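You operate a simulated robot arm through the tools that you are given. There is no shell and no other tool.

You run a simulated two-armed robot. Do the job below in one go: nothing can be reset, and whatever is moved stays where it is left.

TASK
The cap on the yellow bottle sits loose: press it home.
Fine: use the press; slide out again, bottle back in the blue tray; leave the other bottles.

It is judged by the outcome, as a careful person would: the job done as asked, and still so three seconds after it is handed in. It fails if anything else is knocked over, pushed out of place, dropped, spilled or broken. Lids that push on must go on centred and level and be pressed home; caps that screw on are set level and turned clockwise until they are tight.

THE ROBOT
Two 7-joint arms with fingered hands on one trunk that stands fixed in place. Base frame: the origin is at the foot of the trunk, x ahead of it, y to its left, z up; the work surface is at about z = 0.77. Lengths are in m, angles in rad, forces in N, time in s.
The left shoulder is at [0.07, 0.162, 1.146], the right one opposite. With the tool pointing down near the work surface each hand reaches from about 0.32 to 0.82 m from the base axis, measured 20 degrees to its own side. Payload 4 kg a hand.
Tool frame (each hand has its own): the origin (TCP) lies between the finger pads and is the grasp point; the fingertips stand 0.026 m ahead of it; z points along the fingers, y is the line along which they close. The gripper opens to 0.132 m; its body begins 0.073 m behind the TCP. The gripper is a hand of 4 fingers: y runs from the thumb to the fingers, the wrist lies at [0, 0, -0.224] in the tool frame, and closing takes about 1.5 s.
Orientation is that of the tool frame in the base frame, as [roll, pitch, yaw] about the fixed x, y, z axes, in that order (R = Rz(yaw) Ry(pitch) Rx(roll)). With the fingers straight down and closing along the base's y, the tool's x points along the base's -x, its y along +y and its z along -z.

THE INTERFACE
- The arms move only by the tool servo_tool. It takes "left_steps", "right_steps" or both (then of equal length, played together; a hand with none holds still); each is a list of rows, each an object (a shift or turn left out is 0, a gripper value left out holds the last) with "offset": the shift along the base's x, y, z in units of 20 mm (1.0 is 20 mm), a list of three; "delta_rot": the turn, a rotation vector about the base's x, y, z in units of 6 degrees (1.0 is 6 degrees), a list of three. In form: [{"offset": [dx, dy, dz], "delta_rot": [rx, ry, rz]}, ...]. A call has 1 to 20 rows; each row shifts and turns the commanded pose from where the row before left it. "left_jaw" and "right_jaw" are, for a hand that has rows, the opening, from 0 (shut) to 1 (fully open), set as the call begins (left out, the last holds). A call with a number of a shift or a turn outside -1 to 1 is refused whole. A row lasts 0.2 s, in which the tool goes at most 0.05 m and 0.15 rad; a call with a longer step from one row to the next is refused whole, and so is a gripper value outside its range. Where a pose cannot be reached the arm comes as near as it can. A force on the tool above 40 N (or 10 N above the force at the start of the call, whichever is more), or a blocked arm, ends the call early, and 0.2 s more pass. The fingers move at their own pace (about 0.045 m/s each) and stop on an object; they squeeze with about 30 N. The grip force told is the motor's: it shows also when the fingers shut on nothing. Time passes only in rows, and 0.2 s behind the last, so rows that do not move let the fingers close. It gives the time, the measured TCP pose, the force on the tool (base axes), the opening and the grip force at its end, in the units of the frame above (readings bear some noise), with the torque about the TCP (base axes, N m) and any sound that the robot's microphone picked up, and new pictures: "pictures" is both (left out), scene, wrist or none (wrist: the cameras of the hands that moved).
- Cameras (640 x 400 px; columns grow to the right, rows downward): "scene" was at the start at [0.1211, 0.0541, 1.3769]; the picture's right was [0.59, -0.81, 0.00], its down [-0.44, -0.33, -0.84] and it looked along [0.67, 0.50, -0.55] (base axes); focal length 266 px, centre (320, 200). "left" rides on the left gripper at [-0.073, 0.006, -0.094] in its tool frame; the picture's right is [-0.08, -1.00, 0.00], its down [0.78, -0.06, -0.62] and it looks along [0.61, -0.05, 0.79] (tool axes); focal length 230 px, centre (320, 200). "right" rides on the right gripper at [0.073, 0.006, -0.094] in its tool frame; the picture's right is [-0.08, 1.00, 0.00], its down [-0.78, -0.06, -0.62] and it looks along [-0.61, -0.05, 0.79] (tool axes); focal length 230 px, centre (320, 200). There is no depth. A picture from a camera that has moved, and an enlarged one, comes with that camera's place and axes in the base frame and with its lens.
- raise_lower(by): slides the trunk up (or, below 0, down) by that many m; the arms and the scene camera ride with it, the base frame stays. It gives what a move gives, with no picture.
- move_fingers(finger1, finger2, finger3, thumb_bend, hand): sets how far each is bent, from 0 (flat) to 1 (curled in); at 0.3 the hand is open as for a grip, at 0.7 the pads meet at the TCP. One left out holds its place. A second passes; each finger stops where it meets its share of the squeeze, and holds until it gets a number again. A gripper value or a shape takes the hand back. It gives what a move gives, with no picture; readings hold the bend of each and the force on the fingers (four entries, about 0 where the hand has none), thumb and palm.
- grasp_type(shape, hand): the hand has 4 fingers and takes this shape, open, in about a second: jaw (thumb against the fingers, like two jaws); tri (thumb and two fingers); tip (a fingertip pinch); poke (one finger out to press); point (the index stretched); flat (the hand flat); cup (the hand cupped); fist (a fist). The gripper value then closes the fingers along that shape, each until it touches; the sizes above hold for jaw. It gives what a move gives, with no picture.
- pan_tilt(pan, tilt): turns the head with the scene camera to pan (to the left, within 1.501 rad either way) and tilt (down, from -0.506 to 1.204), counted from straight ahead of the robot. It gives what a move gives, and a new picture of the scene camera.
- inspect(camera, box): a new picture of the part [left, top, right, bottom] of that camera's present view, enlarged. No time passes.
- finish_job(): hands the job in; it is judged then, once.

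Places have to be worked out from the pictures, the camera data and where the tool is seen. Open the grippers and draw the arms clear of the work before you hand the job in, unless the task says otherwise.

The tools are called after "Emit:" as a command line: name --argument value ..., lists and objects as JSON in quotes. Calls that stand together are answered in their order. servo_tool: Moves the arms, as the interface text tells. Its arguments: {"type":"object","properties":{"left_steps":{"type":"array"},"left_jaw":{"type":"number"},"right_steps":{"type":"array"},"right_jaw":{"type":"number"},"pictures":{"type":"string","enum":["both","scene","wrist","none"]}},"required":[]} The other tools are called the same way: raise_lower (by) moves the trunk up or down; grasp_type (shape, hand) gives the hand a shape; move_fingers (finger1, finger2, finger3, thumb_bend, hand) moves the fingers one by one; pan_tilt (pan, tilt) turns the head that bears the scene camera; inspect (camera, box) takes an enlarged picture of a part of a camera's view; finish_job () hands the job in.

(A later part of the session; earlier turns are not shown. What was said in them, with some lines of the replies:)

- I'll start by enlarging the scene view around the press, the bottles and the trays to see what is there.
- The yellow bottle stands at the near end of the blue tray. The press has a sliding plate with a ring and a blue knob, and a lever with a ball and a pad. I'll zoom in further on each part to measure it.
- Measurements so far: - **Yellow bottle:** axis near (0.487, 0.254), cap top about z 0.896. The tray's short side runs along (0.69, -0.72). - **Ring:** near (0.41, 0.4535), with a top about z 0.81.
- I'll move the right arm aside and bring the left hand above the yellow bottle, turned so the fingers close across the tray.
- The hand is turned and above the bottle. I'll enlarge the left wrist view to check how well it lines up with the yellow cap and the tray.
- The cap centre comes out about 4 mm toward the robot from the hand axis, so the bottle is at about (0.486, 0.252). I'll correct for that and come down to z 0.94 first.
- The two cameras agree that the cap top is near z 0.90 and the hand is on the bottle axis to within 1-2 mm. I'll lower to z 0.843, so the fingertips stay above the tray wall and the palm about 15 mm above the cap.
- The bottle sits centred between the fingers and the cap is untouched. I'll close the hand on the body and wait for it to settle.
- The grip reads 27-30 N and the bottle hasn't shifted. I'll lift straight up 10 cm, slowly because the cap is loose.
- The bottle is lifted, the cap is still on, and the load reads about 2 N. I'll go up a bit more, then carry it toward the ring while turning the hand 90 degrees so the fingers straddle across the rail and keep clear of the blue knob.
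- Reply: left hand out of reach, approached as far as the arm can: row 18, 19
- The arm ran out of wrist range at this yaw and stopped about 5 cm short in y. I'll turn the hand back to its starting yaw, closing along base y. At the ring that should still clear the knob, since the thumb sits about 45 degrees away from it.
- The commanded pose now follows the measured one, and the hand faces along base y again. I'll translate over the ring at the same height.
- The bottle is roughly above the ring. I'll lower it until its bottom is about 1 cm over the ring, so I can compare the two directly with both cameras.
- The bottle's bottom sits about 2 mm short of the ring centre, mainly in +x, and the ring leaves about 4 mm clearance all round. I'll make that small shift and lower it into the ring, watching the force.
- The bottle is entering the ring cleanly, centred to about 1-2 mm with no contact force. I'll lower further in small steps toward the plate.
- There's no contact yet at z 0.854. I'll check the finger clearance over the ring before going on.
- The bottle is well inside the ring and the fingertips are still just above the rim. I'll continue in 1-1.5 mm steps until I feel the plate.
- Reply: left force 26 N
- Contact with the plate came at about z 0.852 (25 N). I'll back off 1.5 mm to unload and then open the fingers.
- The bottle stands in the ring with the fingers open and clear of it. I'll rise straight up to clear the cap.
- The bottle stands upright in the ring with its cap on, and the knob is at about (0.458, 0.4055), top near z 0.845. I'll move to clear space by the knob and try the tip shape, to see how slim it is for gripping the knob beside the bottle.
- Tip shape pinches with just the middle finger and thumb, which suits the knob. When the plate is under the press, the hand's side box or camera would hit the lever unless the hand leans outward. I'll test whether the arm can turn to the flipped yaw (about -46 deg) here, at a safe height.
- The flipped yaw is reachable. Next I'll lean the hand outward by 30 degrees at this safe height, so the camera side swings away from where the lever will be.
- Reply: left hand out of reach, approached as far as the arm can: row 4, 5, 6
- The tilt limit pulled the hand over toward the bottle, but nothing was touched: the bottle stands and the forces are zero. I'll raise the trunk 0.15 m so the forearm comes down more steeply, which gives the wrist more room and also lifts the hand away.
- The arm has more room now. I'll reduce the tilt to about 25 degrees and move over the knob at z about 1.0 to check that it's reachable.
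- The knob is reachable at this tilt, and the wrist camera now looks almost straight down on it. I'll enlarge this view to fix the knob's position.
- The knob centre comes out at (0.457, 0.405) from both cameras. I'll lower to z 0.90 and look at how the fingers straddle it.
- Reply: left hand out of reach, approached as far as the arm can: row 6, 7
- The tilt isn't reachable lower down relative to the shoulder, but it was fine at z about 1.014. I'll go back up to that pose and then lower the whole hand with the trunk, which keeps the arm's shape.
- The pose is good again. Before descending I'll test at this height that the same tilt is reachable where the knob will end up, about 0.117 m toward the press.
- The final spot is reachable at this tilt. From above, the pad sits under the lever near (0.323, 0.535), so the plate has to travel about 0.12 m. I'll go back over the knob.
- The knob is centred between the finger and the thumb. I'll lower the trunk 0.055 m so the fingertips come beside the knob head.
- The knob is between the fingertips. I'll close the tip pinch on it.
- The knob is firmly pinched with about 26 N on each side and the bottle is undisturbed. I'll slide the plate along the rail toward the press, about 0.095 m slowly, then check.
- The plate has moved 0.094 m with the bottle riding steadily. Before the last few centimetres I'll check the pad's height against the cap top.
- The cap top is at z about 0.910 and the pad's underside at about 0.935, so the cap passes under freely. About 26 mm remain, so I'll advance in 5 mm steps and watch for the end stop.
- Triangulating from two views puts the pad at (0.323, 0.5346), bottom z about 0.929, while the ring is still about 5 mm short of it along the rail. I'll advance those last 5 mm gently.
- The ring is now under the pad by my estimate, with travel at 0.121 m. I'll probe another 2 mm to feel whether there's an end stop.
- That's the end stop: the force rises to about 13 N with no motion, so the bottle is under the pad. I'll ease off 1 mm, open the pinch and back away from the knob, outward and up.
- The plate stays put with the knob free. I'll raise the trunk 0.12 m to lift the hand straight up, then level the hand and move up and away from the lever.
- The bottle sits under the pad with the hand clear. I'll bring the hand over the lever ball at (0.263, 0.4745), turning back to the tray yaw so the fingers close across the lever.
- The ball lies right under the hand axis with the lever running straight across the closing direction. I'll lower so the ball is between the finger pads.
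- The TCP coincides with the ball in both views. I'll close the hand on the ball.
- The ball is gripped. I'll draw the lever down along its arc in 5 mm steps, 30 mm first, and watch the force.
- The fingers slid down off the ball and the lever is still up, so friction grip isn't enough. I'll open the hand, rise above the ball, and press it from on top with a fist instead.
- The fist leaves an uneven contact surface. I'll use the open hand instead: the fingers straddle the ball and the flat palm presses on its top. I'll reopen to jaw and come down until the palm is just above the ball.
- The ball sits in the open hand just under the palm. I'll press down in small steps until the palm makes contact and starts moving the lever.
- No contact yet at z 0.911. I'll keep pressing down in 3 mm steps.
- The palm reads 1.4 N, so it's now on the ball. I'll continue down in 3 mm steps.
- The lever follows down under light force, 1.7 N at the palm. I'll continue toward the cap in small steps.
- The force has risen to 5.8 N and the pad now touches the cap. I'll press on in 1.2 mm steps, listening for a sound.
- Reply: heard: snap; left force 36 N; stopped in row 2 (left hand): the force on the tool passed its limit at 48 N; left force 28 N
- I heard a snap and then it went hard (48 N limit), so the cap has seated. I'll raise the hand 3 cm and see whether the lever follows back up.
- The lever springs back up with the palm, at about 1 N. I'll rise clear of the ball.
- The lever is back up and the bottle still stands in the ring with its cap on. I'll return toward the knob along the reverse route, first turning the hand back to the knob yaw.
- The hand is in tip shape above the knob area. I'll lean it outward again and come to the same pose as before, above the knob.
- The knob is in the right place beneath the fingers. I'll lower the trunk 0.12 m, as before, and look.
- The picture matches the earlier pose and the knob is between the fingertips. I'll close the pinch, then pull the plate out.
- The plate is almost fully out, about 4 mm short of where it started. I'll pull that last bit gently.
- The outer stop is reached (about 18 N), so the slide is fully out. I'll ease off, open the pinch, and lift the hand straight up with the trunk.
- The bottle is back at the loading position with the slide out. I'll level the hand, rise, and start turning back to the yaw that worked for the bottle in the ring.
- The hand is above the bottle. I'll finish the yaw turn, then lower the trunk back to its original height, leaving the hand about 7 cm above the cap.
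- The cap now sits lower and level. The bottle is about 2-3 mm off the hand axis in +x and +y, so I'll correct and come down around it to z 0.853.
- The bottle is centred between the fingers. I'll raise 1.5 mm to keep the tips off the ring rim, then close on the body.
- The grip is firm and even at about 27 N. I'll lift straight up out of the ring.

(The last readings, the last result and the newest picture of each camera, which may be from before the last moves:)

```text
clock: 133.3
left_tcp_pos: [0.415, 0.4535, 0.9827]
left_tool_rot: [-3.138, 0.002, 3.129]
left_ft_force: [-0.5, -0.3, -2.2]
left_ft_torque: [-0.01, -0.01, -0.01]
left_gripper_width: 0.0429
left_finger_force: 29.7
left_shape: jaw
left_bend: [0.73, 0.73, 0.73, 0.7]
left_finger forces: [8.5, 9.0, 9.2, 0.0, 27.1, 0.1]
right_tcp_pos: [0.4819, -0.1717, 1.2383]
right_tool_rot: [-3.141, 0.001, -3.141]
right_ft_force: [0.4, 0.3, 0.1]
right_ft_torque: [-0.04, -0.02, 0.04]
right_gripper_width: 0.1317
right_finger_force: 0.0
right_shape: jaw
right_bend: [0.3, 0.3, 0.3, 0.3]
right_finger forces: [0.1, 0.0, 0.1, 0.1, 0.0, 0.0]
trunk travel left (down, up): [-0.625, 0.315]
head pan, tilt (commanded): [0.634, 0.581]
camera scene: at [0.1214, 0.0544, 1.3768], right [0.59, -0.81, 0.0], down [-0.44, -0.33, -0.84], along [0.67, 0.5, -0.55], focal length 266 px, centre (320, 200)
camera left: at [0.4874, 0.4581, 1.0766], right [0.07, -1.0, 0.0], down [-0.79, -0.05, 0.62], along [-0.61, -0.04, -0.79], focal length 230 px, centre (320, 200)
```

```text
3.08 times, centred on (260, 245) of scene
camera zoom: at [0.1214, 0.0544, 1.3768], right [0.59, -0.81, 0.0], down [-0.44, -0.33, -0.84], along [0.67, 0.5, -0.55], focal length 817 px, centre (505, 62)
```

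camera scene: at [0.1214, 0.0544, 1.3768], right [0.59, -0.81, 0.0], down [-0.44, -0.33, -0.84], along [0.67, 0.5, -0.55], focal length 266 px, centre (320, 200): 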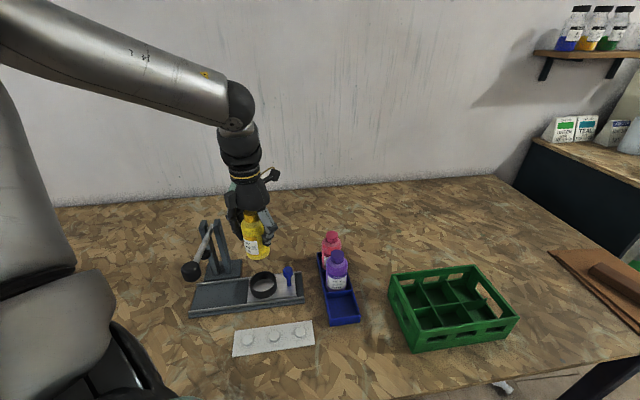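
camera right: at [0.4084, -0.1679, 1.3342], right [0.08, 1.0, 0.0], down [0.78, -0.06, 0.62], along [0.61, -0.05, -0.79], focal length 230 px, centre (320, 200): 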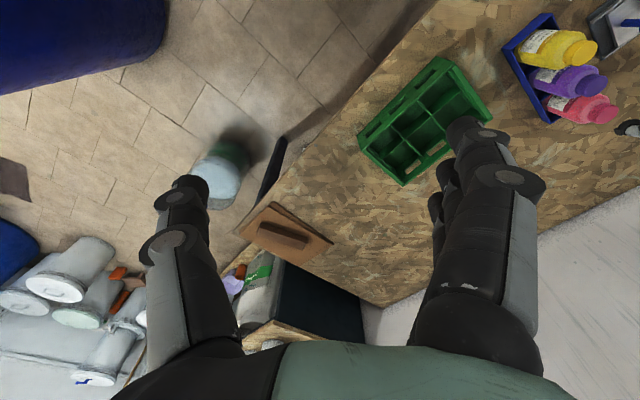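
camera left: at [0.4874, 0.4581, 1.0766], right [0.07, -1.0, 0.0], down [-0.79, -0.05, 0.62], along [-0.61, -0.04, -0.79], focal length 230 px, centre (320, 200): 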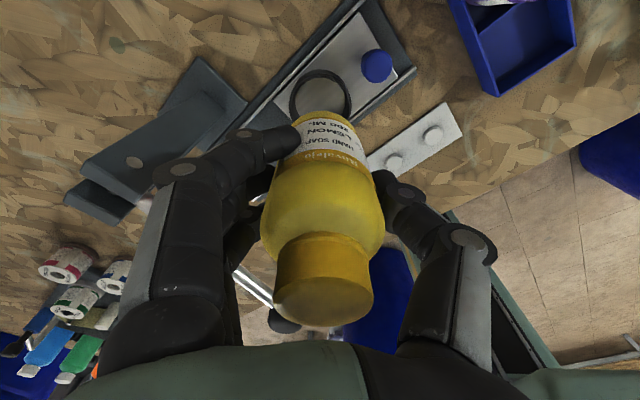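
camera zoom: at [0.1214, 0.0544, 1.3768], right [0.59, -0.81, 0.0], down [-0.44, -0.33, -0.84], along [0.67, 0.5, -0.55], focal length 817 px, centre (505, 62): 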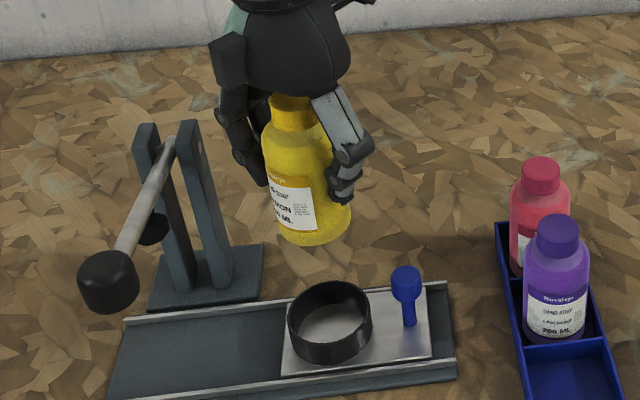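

The bottle is out of the ring and hangs upright. I'll carry it back over the empty tray cell, turning the hand so the fingers close across the tray.

Emit:
servo_tool --left_steps '[{"offset": [0.2175, -0.632, 0.05], "delta_rot": [0, 0, 0.464]}, {"offset": [0.2175, -0.632, 0.05], "delta_rot": [0, 0, 0.464]}, {"offset": [0.2175, -0.632, 0.05], "delta_rot": [0, 0, 0.464]}, {"offset": [0.2175, -0.632, 0.05], "delta_rot": [0, 0, 0.464]}, {"offset": [0.2175, -0.632, 0], "delta_rot": [0, 0, 0.464]}, {"offset": [0.2175, -0.632, 0], "delta_rot": [0, 0, 0.464]}, {"offset": [0.2175, -0.632, 0], "delta_rot": [0, 0, 0.464]}, {"offset": [0.2175, -0.632, 0], "delta_rot": [0, 0, 0.464]}, {"offset": [0.2175, -0.632, 0], "delta_rot": [0, 0, 0.464]}, {"offset": [0.2175, -0.632, 0], "delta_rot": [0, 0, 0.464]}, {"offset": [0.2175, -0.632, 0], "delta_rot": [0, 0, 0.464]}, {"offset": [0.2175, -0.632, 0], "delta_rot": [0, 0, 0.464]}, {"offset": [0.2175, -0.632, 0], "delta_rot": [0, 0, 0.464]}, {"offset": [0.2175, -0.632, 0], "delta_rot": [0, 0, 0.464]}, {"offset": [0.2175, -0.632, 0], "delta_rot": [0, 0, 0.464]}, {"offset": [0.2175, -0.632, 0], "delta_rot": [0, 0, 0.464]}, {}]'

Emit:
inspect --camera "left" --box '[200, 0, 440, 160]'

Emit:
inspect --camera "scene" --box '[290, 190, 410, 340]'

```text
clock: 136.9
left_tcp_pos: [0.4835, 0.2515, 0.9879]
left_tool_rot: [3.141, 0.001, -2.375]
left_ft_force: [0.8, -0.4, -2.7]
left_ft_torque: [0.02, -0.01, -0.02]
left_gripper_width: 0.0426
left_finger_force: 30.1
left_shape: jaw
left_bend: [0.73, 0.73, 0.73, 0.7]
left_finger forces: [9.3, 9.2, 9.5, 0.1, 27.1, 0.0]
right_tcp_pos: [0.4822, -0.1715, 1.2396]
right_tool_rot: [3.141, 0.0, 3.141]
right_ft_force: [0.2, 0.1, 0.5]
right_ft_torque: [0.02, 0.0, 0.03]
right_gripper_width: 0.1317
right_finger_force: 0.0
right_shape: jaw
right_bend: [0.3, 0.3, 0.3, 0.3]
right_finger forces: [0.0, 0.1, 0.1, 0.0, 0.1, 0.0]
trunk travel left (down, up): [-0.625, 0.315]
head pan, tilt (commanded): [0.634, 0.581]
camera scene: at [0.121, 0.0543, 1.3769], right [0.59, -0.81, 0.0], down [-0.44, -0.33, -0.84], along [0.67, 0.5, -0.55], focal length 266 px, centre (320, 200)
camera left: at [0.5316, 0.3064, 1.081], right [0.75, -0.67, 0.0], down [-0.53, -0.59, 0.62], along [-0.41, -0.46, -0.79], focal length 230 px, centre (320, 200)
```

scene: 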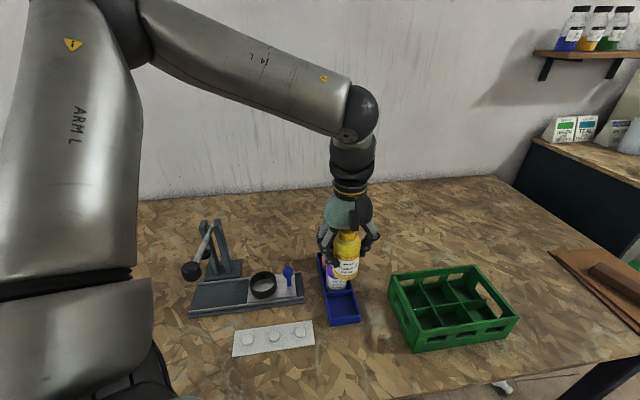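
left: 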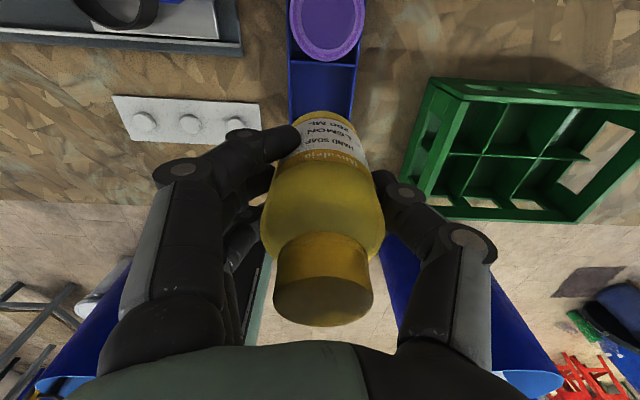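

```text
2.50 times, centred on (320, 80) of left
camera zoom: at [0.5316, 0.3064, 1.081], right [0.75, -0.67, 0.0], down [-0.53, -0.59, 0.62], along [-0.41, -0.46, -0.79], focal length 575 px, centre (320, 500)
```

zoom: 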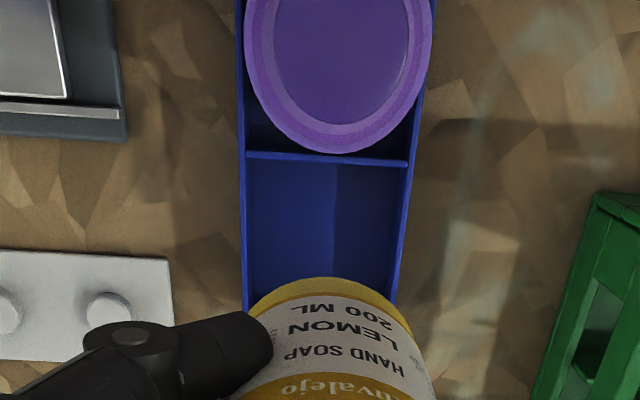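

```text
2.67 times, centred on (350, 265) of scene
camera zoom: at [0.121, 0.0543, 1.3769], right [0.59, -0.81, 0.0], down [-0.44, -0.33, -0.84], along [0.67, 0.5, -0.55], focal length 708 px, centre (240, 27)
```

zoom: 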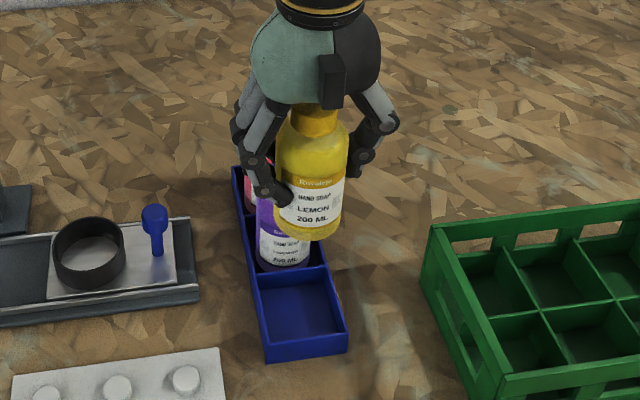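

The bottle hangs over its empty cell, laterally aligned with the tray walls. I'll lower it to just above the tray floor and check.

Emit:
servo_tool --left_steps '[{"offset": [0.03, -0.01, -0.6]}, {"offset": [0, 0, -0.7]}, {"offset": [0, 0, -0.7]}, {"offset": [0, 0, -0.7]}, {"offset": [0, 0, -0.7]}, {"offset": [0, 0, -0.6]}, {"offset": [0, 0, -0.5]}, {"offset": [0, 0, -0.3]}, {}]'

Emit:
inspect --camera "left" --box '[220, 60, 420, 180]'

Emit:
inspect --camera "scene" --box '[300, 230, 390, 340]'

```text
clock: 138.9
left_tcp_pos: [0.4839, 0.251, 0.8914]
left_tool_rot: [-3.138, 0.003, -2.377]
left_ft_force: [-0.7, -0.6, -2.4]
left_ft_torque: [-0.04, 0.0, -0.01]
left_gripper_width: 0.0428
left_finger_force: 29.8
left_shape: jaw
left_bend: [0.73, 0.73, 0.73, 0.7]
left_finger forces: [9.5, 9.0, 9.8, 0.1, 27.1, 0.0]
right_tcp_pos: [0.4818, -0.1725, 1.2387]
right_tool_rot: [-3.141, -0.001, -3.14]
right_ft_force: [0.6, 0.0, -0.8]
right_ft_torque: [0.04, -0.01, 0.0]
right_gripper_width: 0.1317
right_finger_force: 0.0
right_shape: jaw
right_bend: [0.3, 0.3, 0.3, 0.3]
right_finger forces: [0.0, 0.0, 0.0, 0.0, 0.1, 0.1]
trunk travel left (down, up): [-0.625, 0.315]
head pan, tilt (commanded): [0.634, 0.581]
camera scene: at [0.1213, 0.0541, 1.3769], right [0.59, -0.81, 0.0], down [-0.44, -0.33, -0.84], along [0.67, 0.5, -0.55], focal length 266 px, centre (320, 200)
camera left: at [0.5325, 0.3066, 0.9845], right [0.75, -0.67, 0.0], down [-0.53, -0.59, 0.62], along [-0.41, -0.46, -0.79], focal length 230 px, centre (320, 200)
```

scene: 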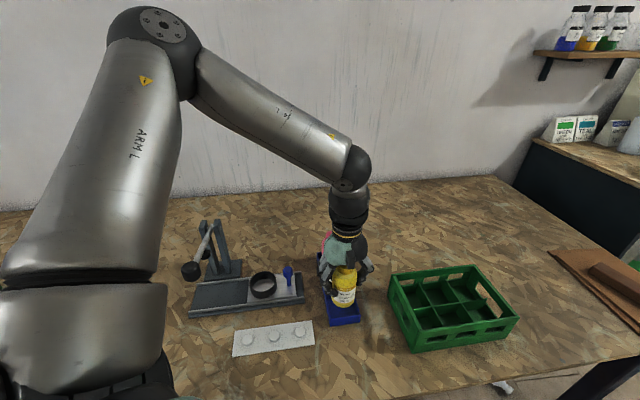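
left: 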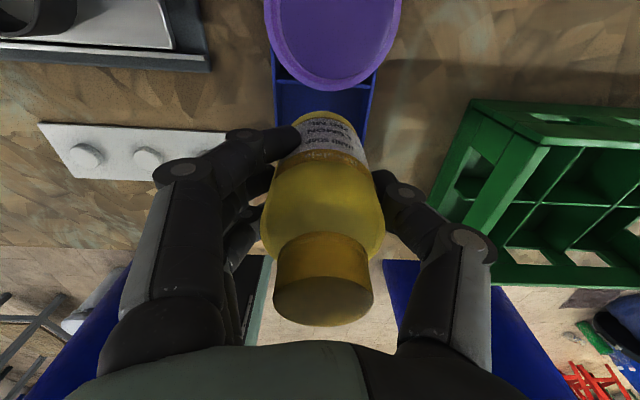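

```text
3.20 times, centred on (320, 120) of left
camera zoom: at [0.5325, 0.3066, 0.9845], right [0.75, -0.67, 0.0], down [-0.53, -0.59, 0.62], along [-0.41, -0.46, -0.79], focal length 736 px, centre (320, 456)
```

zoom: 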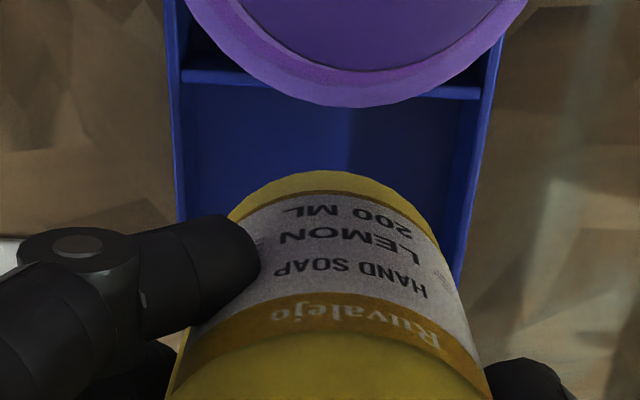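

```text
3.64 times, centred on (345, 285) of scene
camera zoom: at [0.1213, 0.0541, 1.3769], right [0.59, -0.81, 0.0], down [-0.44, -0.33, -0.84], along [0.67, 0.5, -0.55], focal length 965 px, centre (229, -109)
```

zoom: 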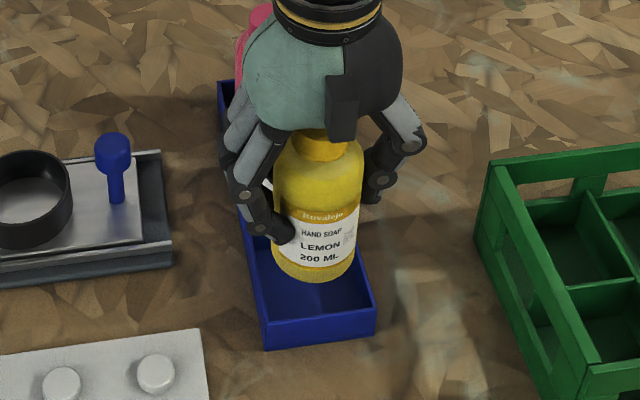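

By the scene view the bottle may sit a few millimetres toward the robot in the hand compared with the first grip. I'll zoom in closely to measure it before lowering.

Emit:
inspect --camera "scene" --box '[315, 255, 375, 330]'

Emit:
inspect --camera "left" --box '[250, 90, 390, 170]'

Emit:
inspect --camera "right" --box '[420, 0, 640, 140]'

```text
5.33 times, centred on (345, 292) of scene
camera zoom: at [0.1213, 0.0541, 1.3769], right [0.59, -0.81, 0.0], down [-0.44, -0.33, -0.84], along [0.67, 0.5, -0.55], focal length 1416 px, centre (187, -293)
```

zoom: 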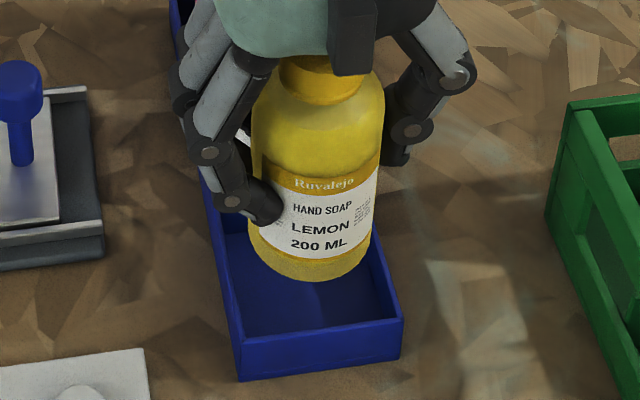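

```text
4.57 times, centred on (320, 130) of left
camera zoom: at [0.5325, 0.3066, 0.9845], right [0.75, -0.67, 0.0], down [-0.53, -0.59, 0.62], along [-0.41, -0.46, -0.79], focal length 1052 px, centre (320, 520)
```

zoom: 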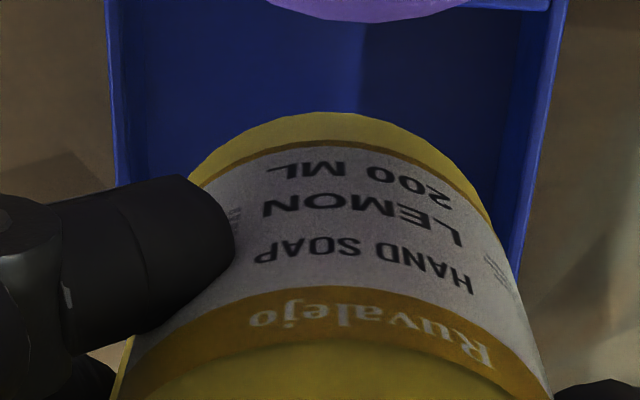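

```text
2.86 times, centred on (530, 70) of right
camera zoom: at [0.4085, -0.1681, 1.3342], right [0.08, 1.0, 0.0], down [0.78, -0.06, 0.62], along [0.61, -0.05, -0.79], focal length 657 px, centre (-280, 571)
```

zoom: 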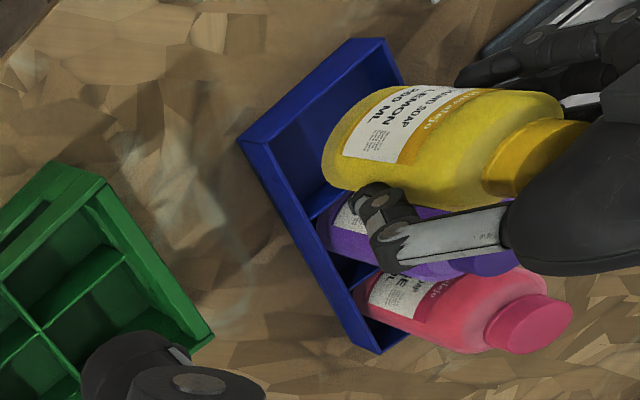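

Measured in the tray, the cell runs from about q 0.491 to 0.560 along its length, and the bottle hangs 3-4 mm toward the near wall. I'll shift 3 mm away from the robot along the tray, then lower to just above the floor.

Emit:
servo_tool --left_steps '[{"offset": [0.108, 0.104, 0]}, {"offset": [0, 0, -0.3]}, {"offset": [0, 0, -0.4]}, {"offset": [0, 0, -0.4]}, {"offset": [0, 0, -0.4]}, {"offset": [0, 0, -0.4]}, {}]'

Emit:
inspect --camera "scene" --box '[315, 255, 375, 330]'

Emit:
inspect --camera "left" --box '[230, 60, 410, 180]'

```text
clock: 140.5
left_tcp_pos: [0.485, 0.2544, 0.8513]
left_tool_rot: [-3.14, 0.001, -2.379]
left_ft_force: [-0.1, 0.2, -1.4]
left_ft_torque: [0.01, -0.02, 0.0]
left_gripper_width: 0.0427
left_finger_force: 30.0
left_shape: jaw
left_bend: [0.73, 0.73, 0.73, 0.7]
left_finger forces: [9.5, 9.0, 9.6, 0.0, 27.0, 0.1]
right_tcp_pos: [0.482, -0.1723, 1.2392]
right_tool_rot: [3.142, 0.001, -3.141]
right_ft_force: [0.2, -0.3, 0.4]
right_ft_torque: [-0.04, 0.01, 0.02]
right_gripper_width: 0.1318
right_finger_force: 0.0
right_shape: jaw
right_bend: [0.3, 0.3, 0.3, 0.3]
right_finger forces: [0.0, 0.0, 0.1, 0.1, 0.0, 0.0]
trunk travel left (down, up): [-0.625, 0.315]
head pan, tilt (commanded): [0.634, 0.581]
camera scene: at [0.1212, 0.054, 1.3769], right [0.59, -0.81, 0.0], down [-0.44, -0.33, -0.84], along [0.67, 0.5, -0.55], focal length 266 px, centre (320, 200)
camera left: at [0.534, 0.3086, 0.9467], right [0.75, -0.67, 0.0], down [-0.53, -0.59, 0.62], along [-0.41, -0.46, -0.79], focal length 230 px, centre (320, 200)
```

scene: 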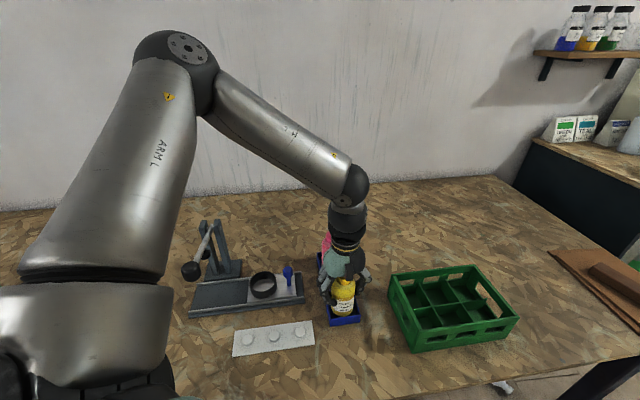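
left: 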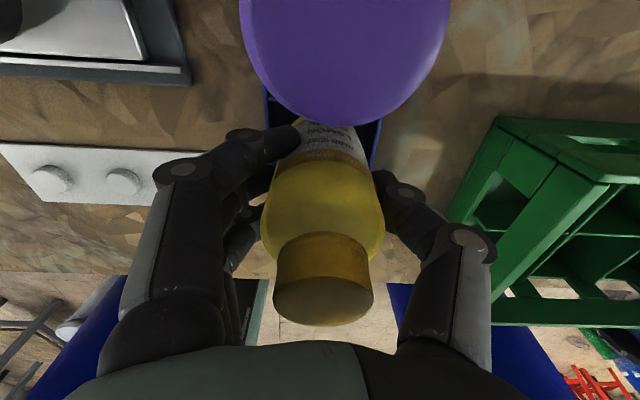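

```text
5.33 times, centred on (345, 292) of scene
camera zoom: at [0.1212, 0.054, 1.3769], right [0.59, -0.81, 0.0], down [-0.44, -0.33, -0.84], along [0.67, 0.5, -0.55], focal length 1416 px, centre (187, -293)
```

zoom: 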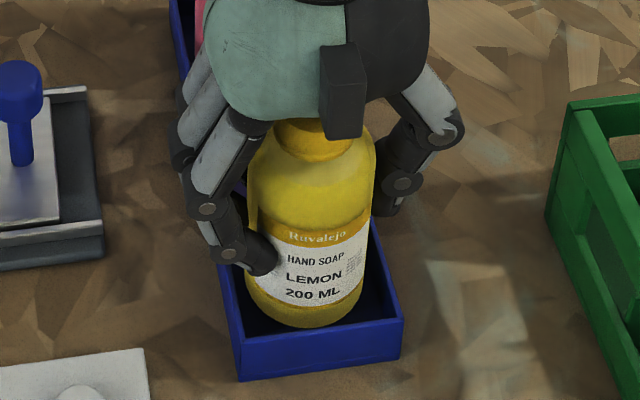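

```text
3.33 times, centred on (320, 120) of left
camera zoom: at [0.534, 0.3086, 0.9467], right [0.75, -0.67, 0.0], down [-0.53, -0.59, 0.62], along [-0.41, -0.46, -0.79], focal length 767 px, centre (320, 467)
```

zoom: 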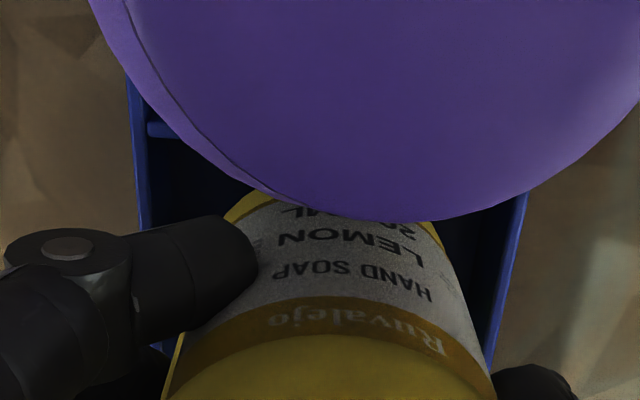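

The bottle is inside the cell walls with no contact, about 9 mm above the floor. I'll lower the rest in small steps until I feel the floor.

Emit:
servo_tool --left_steps '[{"offset": [0, 0, -0.15]}, {"offset": [0, 0, -0.15]}, {}]' --pictures "none"

Emit:
servo_tool --left_steps '[{"offset": [0, 0, -0.06]}, {"offset": [0, 0, -0.06]}, {}]' --pictures "none"

```text
clock: 141.3
left_tcp_pos: [0.4875, 0.2538, 0.8472]
left_tool_rot: [-3.141, 0.002, -2.378]
left_ft_force: [-0.6, -0.4, -1.2]
left_ft_torque: [0.01, 0.0, -0.03]
left_gripper_width: 0.0428
left_finger_force: 29.8
left_shape: jaw
left_bend: [0.73, 0.73, 0.73, 0.7]
left_finger forces: [9.6, 9.1, 9.8, 0.0, 27.0, 0.0]
right_tcp_pos: [0.4815, -0.1725, 1.2395]
right_tool_rot: [-3.14, 0.002, 3.141]
right_ft_force: [0.4, -0.4, 0.0]
right_ft_torque: [0.0, 0.0, 0.01]
right_gripper_width: 0.1319
right_finger_force: 0.1
right_shape: jaw
right_bend: [0.3, 0.3, 0.3, 0.3]
right_finger forces: [0.0, 0.0, 0.0, 0.0, 0.0, 0.0]
trunk travel left (down, up): [-0.625, 0.315]
head pan, tilt (commanded): [0.634, 0.581]
```

```text
clock: 142.1
left_tcp_pos: [0.4855, 0.2548, 0.8448]
left_tool_rot: [-3.14, 0.002, -2.377]
left_ft_force: [0.3, -0.2, -2.6]
left_ft_torque: [0.0, -0.01, -0.04]
left_gripper_width: 0.0428
left_finger_force: 30.4
left_shape: jaw
left_bend: [0.73, 0.73, 0.73, 0.7]
left_finger forces: [9.6, 9.1, 9.7, 0.1, 27.0, 0.0]
right_tcp_pos: [0.4818, -0.1718, 1.2386]
right_tool_rot: [3.141, 0.0, 3.141]
right_ft_force: [0.0, 0.1, -0.4]
right_ft_torque: [-0.03, 0.03, 0.01]
right_gripper_width: 0.1317
right_finger_force: 0.0
right_shape: jaw
right_bend: [0.3, 0.3, 0.3, 0.3]
right_finger forces: [0.0, 0.1, 0.0, 0.0, 0.1, 0.0]
trunk travel left (down, up): [-0.625, 0.315]
head pan, tilt (commanded): [0.634, 0.581]
```

There's no contact yet at z 0.845 and I expect the floor near 0.842, so I'll continue in 1 mm steps.

Emit:
servo_tool --left_steps '[{"offset": [0, 0, -0.05]}, {"offset": [0, 0, -0.05]}, {}]' --pictures "none"

```text
clock: 142.9
left_tcp_pos: [0.4861, 0.2533, 0.8433]
left_tool_rot: [-3.139, 0.001, -2.378]
left_ft_force: [0.0, 0.3, -2.3]
left_ft_torque: [0.01, -0.01, 0.02]
left_gripper_width: 0.0428
left_finger_force: 30.2
left_shape: jaw
left_bend: [0.73, 0.73, 0.73, 0.7]
left_finger forces: [9.6, 9.1, 9.7, 0.1, 27.0, 0.0]
right_tcp_pos: [0.483, -0.173, 1.2389]
right_tool_rot: [3.141, 0.001, -3.141]
right_ft_force: [0.0, -0.4, 0.0]
right_ft_torque: [0.0, -0.01, -0.02]
right_gripper_width: 0.1318
right_finger_force: 0.1
right_shape: jaw
right_bend: [0.3, 0.3, 0.3, 0.3]
right_finger forces: [0.0, 0.0, 0.0, 0.0, 0.0, 0.0]
trunk travel left (down, up): [-0.625, 0.315]
head pan, tilt (commanded): [0.634, 0.581]
```

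Still no floor contact at z 0.843. I'll make another 1 mm step or two.

Emit:
servo_tool --left_steps '[{"offset": [0, 0, -0.05]}, {}]' --pictures "none"

Emit:
servo_tool --left_steps '[{"offset": [0, 0, -0.04]}, {}]' --pictures "none"

```text
clock: 143.5
left_tcp_pos: [0.4871, 0.254, 0.8417]
left_tool_rot: [-3.14, 0.001, -2.377]
left_ft_force: [-0.3, 0.3, 3.1]
left_ft_torque: [0.04, 0.01, 0.01]
left_gripper_width: 0.0426
left_finger_force: 29.8
left_shape: jaw
left_bend: [0.73, 0.74, 0.73, 0.7]
left_finger forces: [10.1, 9.4, 9.9, 0.0, 27.5, 0.0]
right_tcp_pos: [0.4811, -0.1725, 1.2396]
right_tool_rot: [-3.141, 0.001, 3.141]
right_ft_force: [0.1, 0.5, 0.1]
right_ft_torque: [0.02, -0.03, -0.02]
right_gripper_width: 0.1315
right_finger_force: 0.0
right_shape: jaw
right_bend: [0.3, 0.3, 0.3, 0.3]
right_finger forces: [0.0, 0.1, 0.1, 0.0, 0.0, 0.0]
trunk travel left (down, up): [-0.625, 0.315]
head pan, tilt (commanded): [0.634, 0.581]
```

```text
clock: 144.1
left_tcp_pos: [0.4853, 0.2538, 0.8416]
left_tool_rot: [-3.138, 0.004, -2.377]
left_ft_force: [0.2, 2.1, 9.0]
left_ft_torque: [0.07, 0.02, 0.04]
left_gripper_width: 0.0427
left_finger_force: 30.0
left_shape: jaw
left_bend: [0.73, 0.74, 0.73, 0.7]
left_finger forces: [10.3, 10.0, 10.3, 0.0, 28.7, 0.0]
right_tcp_pos: [0.481, -0.1728, 1.2404]
right_tool_rot: [3.141, 0.0, -3.14]
right_ft_force: [-0.7, 0.5, 0.2]
right_ft_torque: [0.0, 0.03, 0.0]
right_gripper_width: 0.1318
right_finger_force: 0.1
right_shape: jaw
right_bend: [0.3, 0.3, 0.3, 0.3]
right_finger forces: [0.0, 0.0, 0.0, 0.0, 0.1, 0.0]
trunk travel left (down, up): [-0.625, 0.315]
head pan, tilt (commanded): [0.634, 0.581]
```

The floor is reached at z about 0.842 with 9 N of contact, as expected. I'll ease off slightly and open the fingers.

Emit:
servo_tool --left_steps '[{"offset": [0, 0, 0.03]}, {}]' --pictures "none"

Emit:
servo_tool --left_steps '[{}, {}, {}, {}, {}, {}, {}, {}]' --left_jaw 1.0

Emit:
inspect --camera "scene" --box '[300, 230, 390, 340]'

```text
clock: 144.7
left_tcp_pos: [0.4856, 0.2534, 0.8414]
left_tool_rot: [-3.14, 0.002, -2.376]
left_ft_force: [1.7, 2.0, 8.8]
left_ft_torque: [0.05, 0.0, 0.0]
left_gripper_width: 0.0427
left_finger_force: 29.8
left_shape: jaw
left_bend: [0.73, 0.74, 0.73, 0.7]
left_finger forces: [10.4, 10.0, 10.4, 0.0, 29.0, 0.0]
right_tcp_pos: [0.4817, -0.1735, 1.2387]
right_tool_rot: [3.14, 0.002, 3.141]
right_ft_force: [0.1, 0.9, -0.1]
right_ft_torque: [0.0, -0.01, -0.01]
right_gripper_width: 0.132
right_finger_force: 0.0
right_shape: jaw
right_bend: [0.3, 0.3, 0.3, 0.3]
right_finger forces: [0.1, 0.0, 0.0, 0.0, 0.0, 0.0]
trunk travel left (down, up): [-0.625, 0.315]
head pan, tilt (commanded): [0.634, 0.581]
```

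```text
clock: 146.5
left_tcp_pos: [0.4863, 0.2528, 0.8418]
left_tool_rot: [-3.14, 0.001, -2.378]
left_ft_force: [-0.4, -0.6, -0.2]
left_ft_torque: [0.04, 0.01, 0.0]
left_gripper_width: 0.132
left_finger_force: 0.1
left_shape: jaw
left_bend: [0.3, 0.3, 0.3, 0.3]
left_finger forces: [0.0, 0.1, 0.0, 0.0, 0.0, 0.2]
right_tcp_pos: [0.4827, -0.1719, 1.2384]
right_tool_rot: [-3.141, 0.0, 3.141]
right_ft_force: [-0.5, 0.0, -0.8]
right_ft_torque: [-0.01, 0.02, -0.03]
right_gripper_width: 0.1319
right_finger_force: 0.0
right_shape: jaw
right_bend: [0.3, 0.3, 0.3, 0.3]
right_finger forces: [0.1, 0.0, 0.1, 0.0, 0.0, 0.0]
trunk travel left (down, up): [-0.625, 0.315]
head pan, tilt (commanded): [0.634, 0.581]
camera scene: at [0.1211, 0.0539, 1.3769], right [0.59, -0.81, 0.0], down [-0.44, -0.33, -0.84], along [0.67, 0.5, -0.55], focal length 266 px, centre (320, 200)
camera left: at [0.5344, 0.3081, 0.9352], right [0.75, -0.67, 0.0], down [-0.53, -0.59, 0.62], along [-0.41, -0.46, -0.79], focal length 230 px, centre (320, 200)
```

scene: 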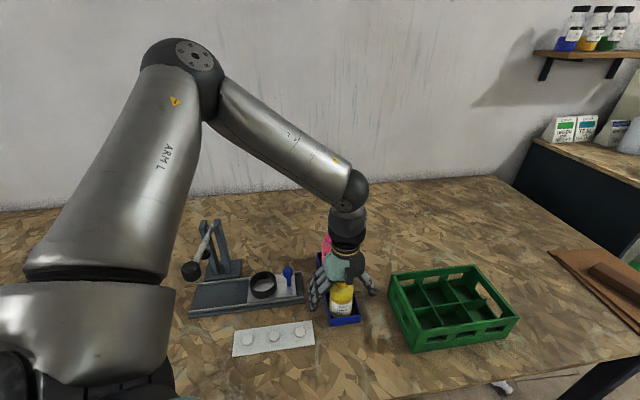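
left: 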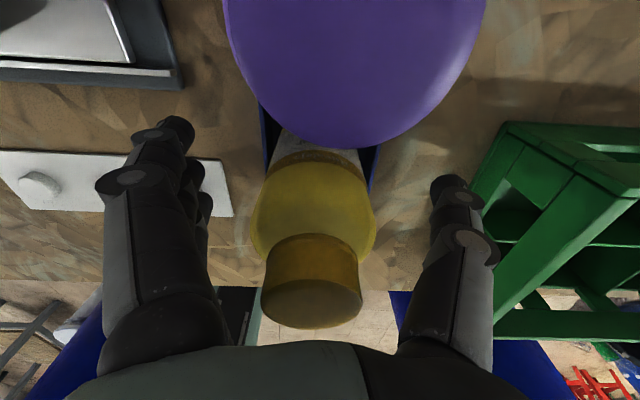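

```text
3.64 times, centred on (345, 285) of scene
camera zoom: at [0.1211, 0.0539, 1.3769], right [0.59, -0.81, 0.0], down [-0.44, -0.33, -0.84], along [0.67, 0.5, -0.55], focal length 965 px, centre (229, -109)
```

zoom: 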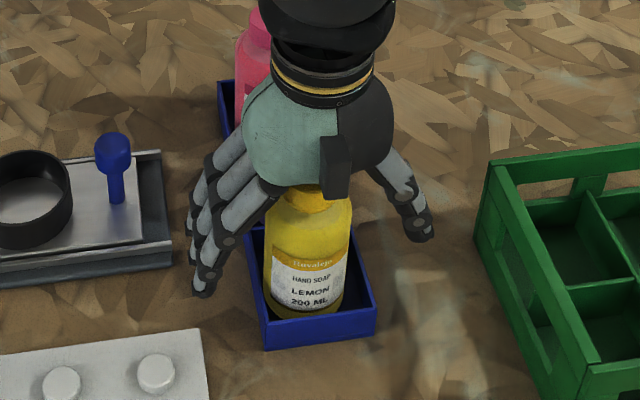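

The bottle is released and stands in its cell. I'll rise straight up, slowly at first, to clear the bottle.

Emit:
servo_tool --left_steps '[{"offset": [0, 0, 0.2]}, {"offset": [0, 0, 0.4]}, {"offset": [0, 0, 0.6]}, {"offset": [0, 0, 0.8]}, {"offset": [0, 0, 0.9]}, {"offset": [0, 0, 0.9]}, {"offset": [0, 0, 0.9]}, {"offset": [0, 0, 0.9]}, {"offset": [0, 0, 0.9]}, {"offset": [0, 0, 0.9]}, {"offset": [0, 0, 0.9]}, {"offset": [0, 0, 0.9]}, {"offset": [0, 0, 0.9]}, {}]'

Emit:
inspect --camera "scene" --box '[305, 220, 380, 335]'

Emit:
inspect --camera "left" --box '[260, 0, 400, 130]'

```text
clock: 149.5
left_tcp_pos: [0.4861, 0.254, 1.044]
left_tool_rot: [-3.14, 0.003, -2.377]
left_ft_force: [-0.2, 0.4, -0.3]
left_ft_torque: [0.01, -0.02, 0.01]
left_gripper_width: 0.1319
left_finger_force: 0.0
left_shape: jaw
left_bend: [0.3, 0.3, 0.3, 0.3]
left_finger forces: [0.0, 0.0, 0.1, 0.1, 0.1, 0.0]
right_tcp_pos: [0.4826, -0.1733, 1.2398]
right_tool_rot: [-3.141, 0.0, 3.141]
right_ft_force: [-0.4, -0.4, 0.0]
right_ft_torque: [-0.02, -0.01, 0.02]
right_gripper_width: 0.1319
right_finger_force: 0.2
right_shape: jaw
right_bend: [0.3, 0.3, 0.3, 0.3]
right_finger forces: [0.0, 0.1, 0.0, 0.0, 0.0, 0.0]
trunk travel left (down, up): [-0.625, 0.315]
head pan, tilt (commanded): [0.634, 0.581]
camera scene: at [0.1213, 0.0541, 1.3769], right [0.59, -0.81, 0.0], down [-0.44, -0.33, -0.84], along [0.67, 0.5, -0.55], focal length 266 px, centre (320, 200)
camera left: at [0.5345, 0.3082, 1.1376], right [0.75, -0.67, 0.0], down [-0.53, -0.59, 0.62], along [-0.41, -0.46, -0.79], focal length 230 px, centre (320, 200)
```

scene: 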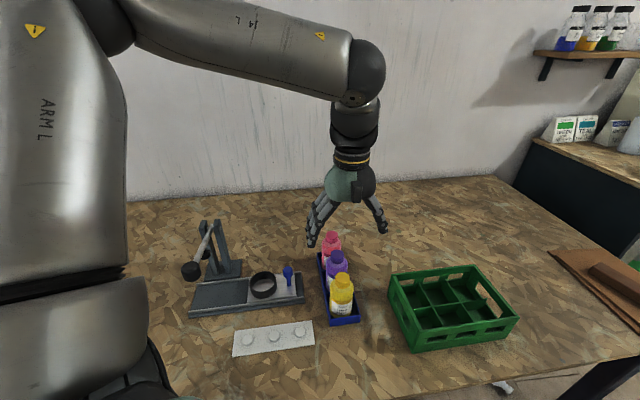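
left: 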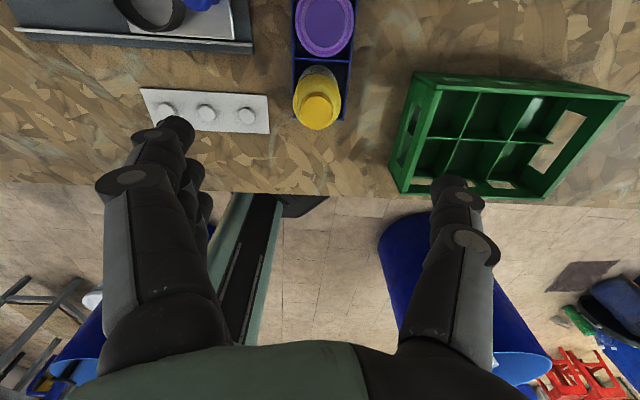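

```text
3.48 times, centred on (342, 278) of scene
camera zoom: at [0.1213, 0.0541, 1.3769], right [0.59, -0.81, 0.0], down [-0.44, -0.33, -0.84], along [0.67, 0.5, -0.55], focal length 923 px, centre (242, -70)
```

zoom: 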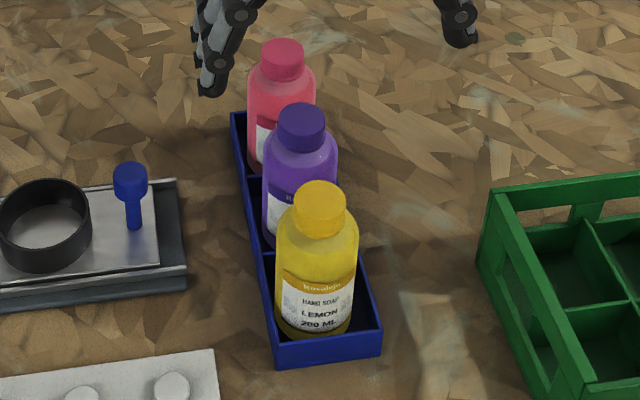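

```text
3.08 times, centred on (330, 65) of left
camera zoom: at [0.5345, 0.3082, 1.1376], right [0.75, -0.67, 0.0], down [-0.53, -0.59, 0.62], along [-0.41, -0.46, -0.79], focal length 708 px, centre (289, 615)
```

zoom: 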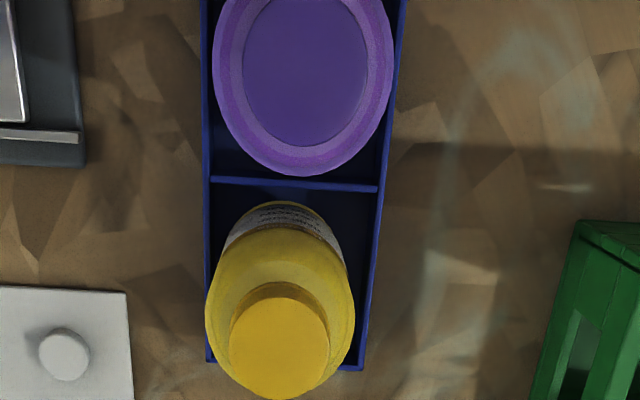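

The yellow bottle stands upright in its cell with the cap seated like its neighbours', and the other bottles haven't moved. I'll draw the left arm up and away to its starting place.

Emit:
servo_tool --left_steps '[{"offset": [-0.3, 0.3, 0.9], "delta_rot": [0, 0, -0.5]}, {"offset": [-0.6, 0.6, 0.8], "delta_rot": [0, 0, -0.76]}, {"offset": [-0.8, 0.74, 0.7], "delta_rot": [0, 0, -0.76]}, {"offset": [-0.8, 0.74, 0.7], "delta_rot": [0, 0, -0.76]}, {"offset": [-0.8, 0.74, 0.7], "delta_rot": [0, 0, -0.76]}, {"offset": [-0.8, 0.74, 0.6], "delta_rot": [0, 0, -0.76]}, {"offset": [-0.8, 0.74, 0.4], "delta_rot": [0, 0, -0.76]}, {"offset": [-0.8, 0.74, 0.4], "delta_rot": [0, 0, -0.76]}, {"offset": [-0.8, 0.74, 0.2], "delta_rot": [0, 0, -0.76]}, {"offset": [-0.8, 0.74, 0], "delta_rot": [0, 0, -0.76]}, {}]'

Emit:
inspect --camera "scene" --box '[170, 200, 400, 350]'

Emit:
inspect --camera "right" --box '[460, 0, 640, 140]'

```text
clock: 151.9
left_tcp_pos: [0.3407, 0.3895, 1.151]
left_tool_rot: [-3.141, 0.002, 3.137]
left_ft_force: [0.6, -0.3, 1.0]
left_ft_torque: [-0.02, -0.01, 0.02]
left_gripper_width: 0.132
left_finger_force: 0.0
left_shape: jaw
left_bend: [0.3, 0.3, 0.3, 0.3]
left_finger forces: [0.0, 0.1, 0.1, 0.0, 0.0, 0.0]
right_tcp_pos: [0.4823, -0.1726, 1.2391]
right_tool_rot: [3.14, -0.001, -3.14]
right_ft_force: [0.6, 0.5, -0.7]
right_ft_torque: [0.03, 0.02, 0.01]
right_gripper_width: 0.1317
right_finger_force: 0.0
right_shape: jaw
right_bend: [0.3, 0.3, 0.3, 0.3]
right_finger forces: [0.0, 0.0, 0.0, 0.1, 0.1, 0.0]
trunk travel left (down, up): [-0.625, 0.315]
head pan, tilt (commanded): [0.634, 0.581]
camera scene: at [0.1216, 0.0537, 1.3768], right [0.59, -0.81, 0.0], down [-0.44, -0.33, -0.84], along [0.67, 0.5, -0.55], focal length 266 px, centre (320, 200)
camera left: at [0.4128, 0.395, 1.2445], right [0.07, -1.0, 0.0], down [-0.79, -0.06, 0.62], along [-0.61, -0.05, -0.79], focal length 230 px, centre (320, 200)
```

scene: 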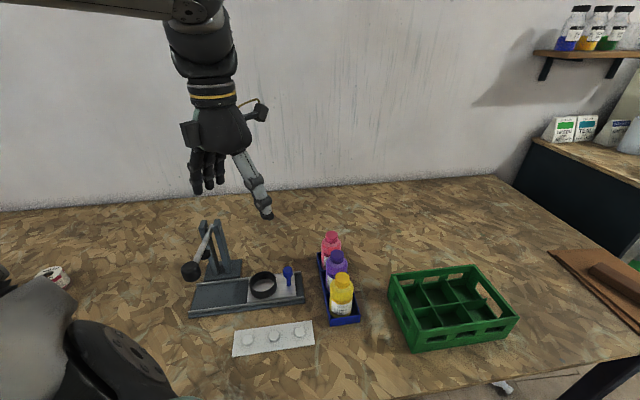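
left: 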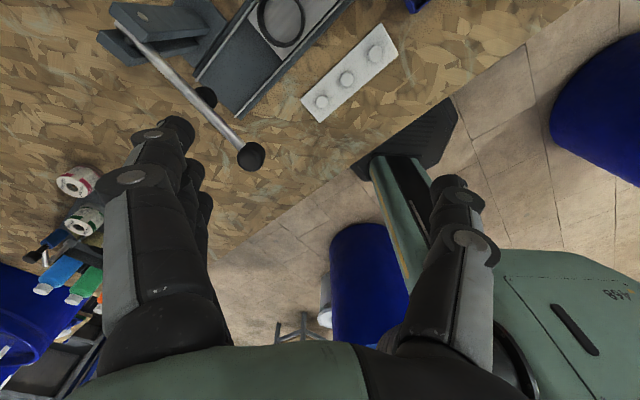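

```text
2.67 times, centred on (285, 275) of scene
camera zoom: at [0.1216, 0.0537, 1.3768], right [0.59, -0.81, 0.0], down [-0.44, -0.33, -0.84], along [0.67, 0.5, -0.55], focal length 708 px, centre (413, 0)
```

zoom: 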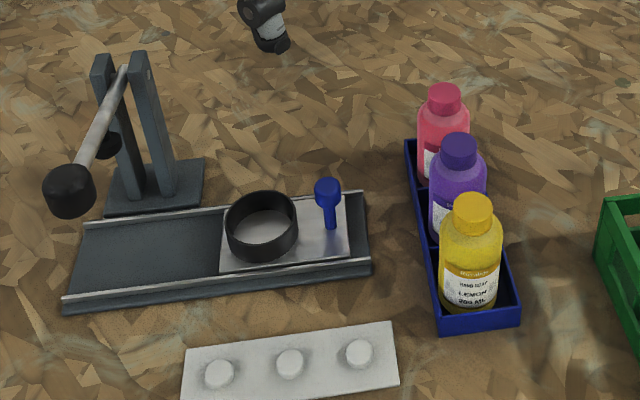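

```text
2.86 times, centred on (550, 70) of right
camera zoom: at [0.4089, -0.1685, 1.334], right [0.08, 1.0, 0.0], down [0.79, -0.06, 0.62], along [0.61, -0.05, -0.79], focal length 657 px, centre (-337, 571)
```

zoom: 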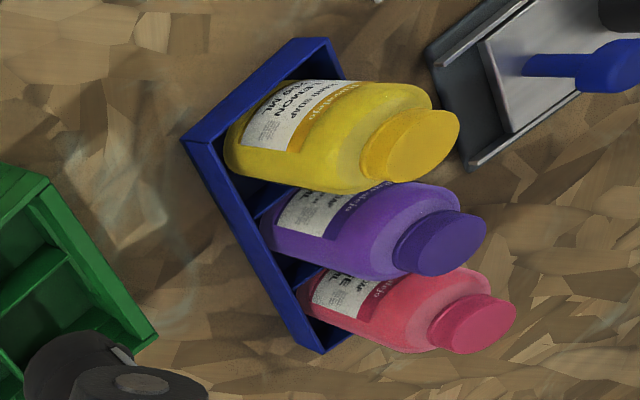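

Both arms are clear and the slide is out. I'll take one last close look at the yellow cap next to its neighbours to confirm it's level and fully down.

Emit:
inspect --camera "right" --box '[530, 20, 640, 130]'

Emit:
inspect --camera "scene" --box '[318, 228, 366, 300]'

```text
3.64 times, centred on (585, 75) of right
camera zoom: at [0.4089, -0.1685, 1.334], right [0.08, 1.0, 0.0], down [0.79, -0.06, 0.62], along [0.61, -0.05, -0.79], focal length 837 px, centre (-644, 654)
```

zoom: 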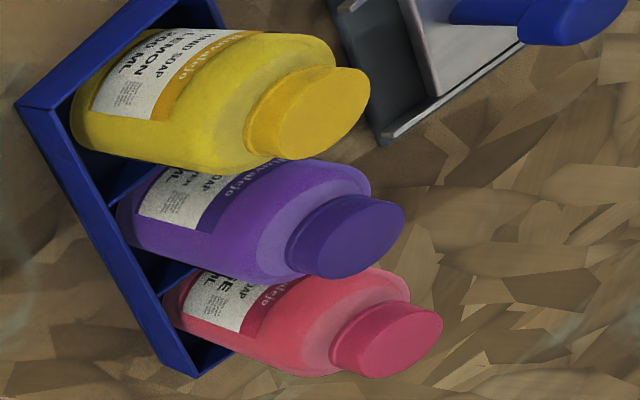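

```text
5.56 times, centred on (342, 264) of scene
camera zoom: at [0.1216, 0.0537, 1.3768], right [0.59, -0.81, 0.0], down [-0.44, -0.33, -0.84], along [0.67, 0.5, -0.55], focal length 1475 px, centre (198, -156)
```

zoom: 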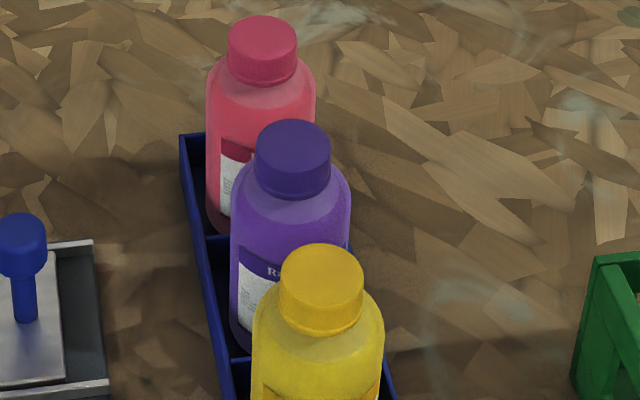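

The yellow cap sits level and flush like the other two, and the snap was heard at the press. The slide is fully out, the lever is up, the bottle is upright in the blue tray, the other bottles are untouched, and both hands are open and clear. I'll hand the job in.

Emit:
finish_job

```text
The job is handed in.
```

The yellow bottle's cap is pressed home and the bottle is back in its cell in the blue tray.

- **Pressing:** I set the bottle in the ring, slid the plate to its stop under the pad, and pressed the lever down. There was a snap, and then the lever went no further. In close views afterwards the cap looks level and sits like the caps on the other two bottles.
- **Slide and lever:** I pulled the plate back out to its outer stop. The lever had already sprung back up by itself.
- **Bottle:** it stands upright in the same cell, a few millimetres from where it started.
- **Everything else:** the purple and pink bottles weren't touched or moved. Both hands are open and clear of the work.

My first try at the lever was a finger grip on the ball, which slipped off without moving it. I pressed with the palm instead.
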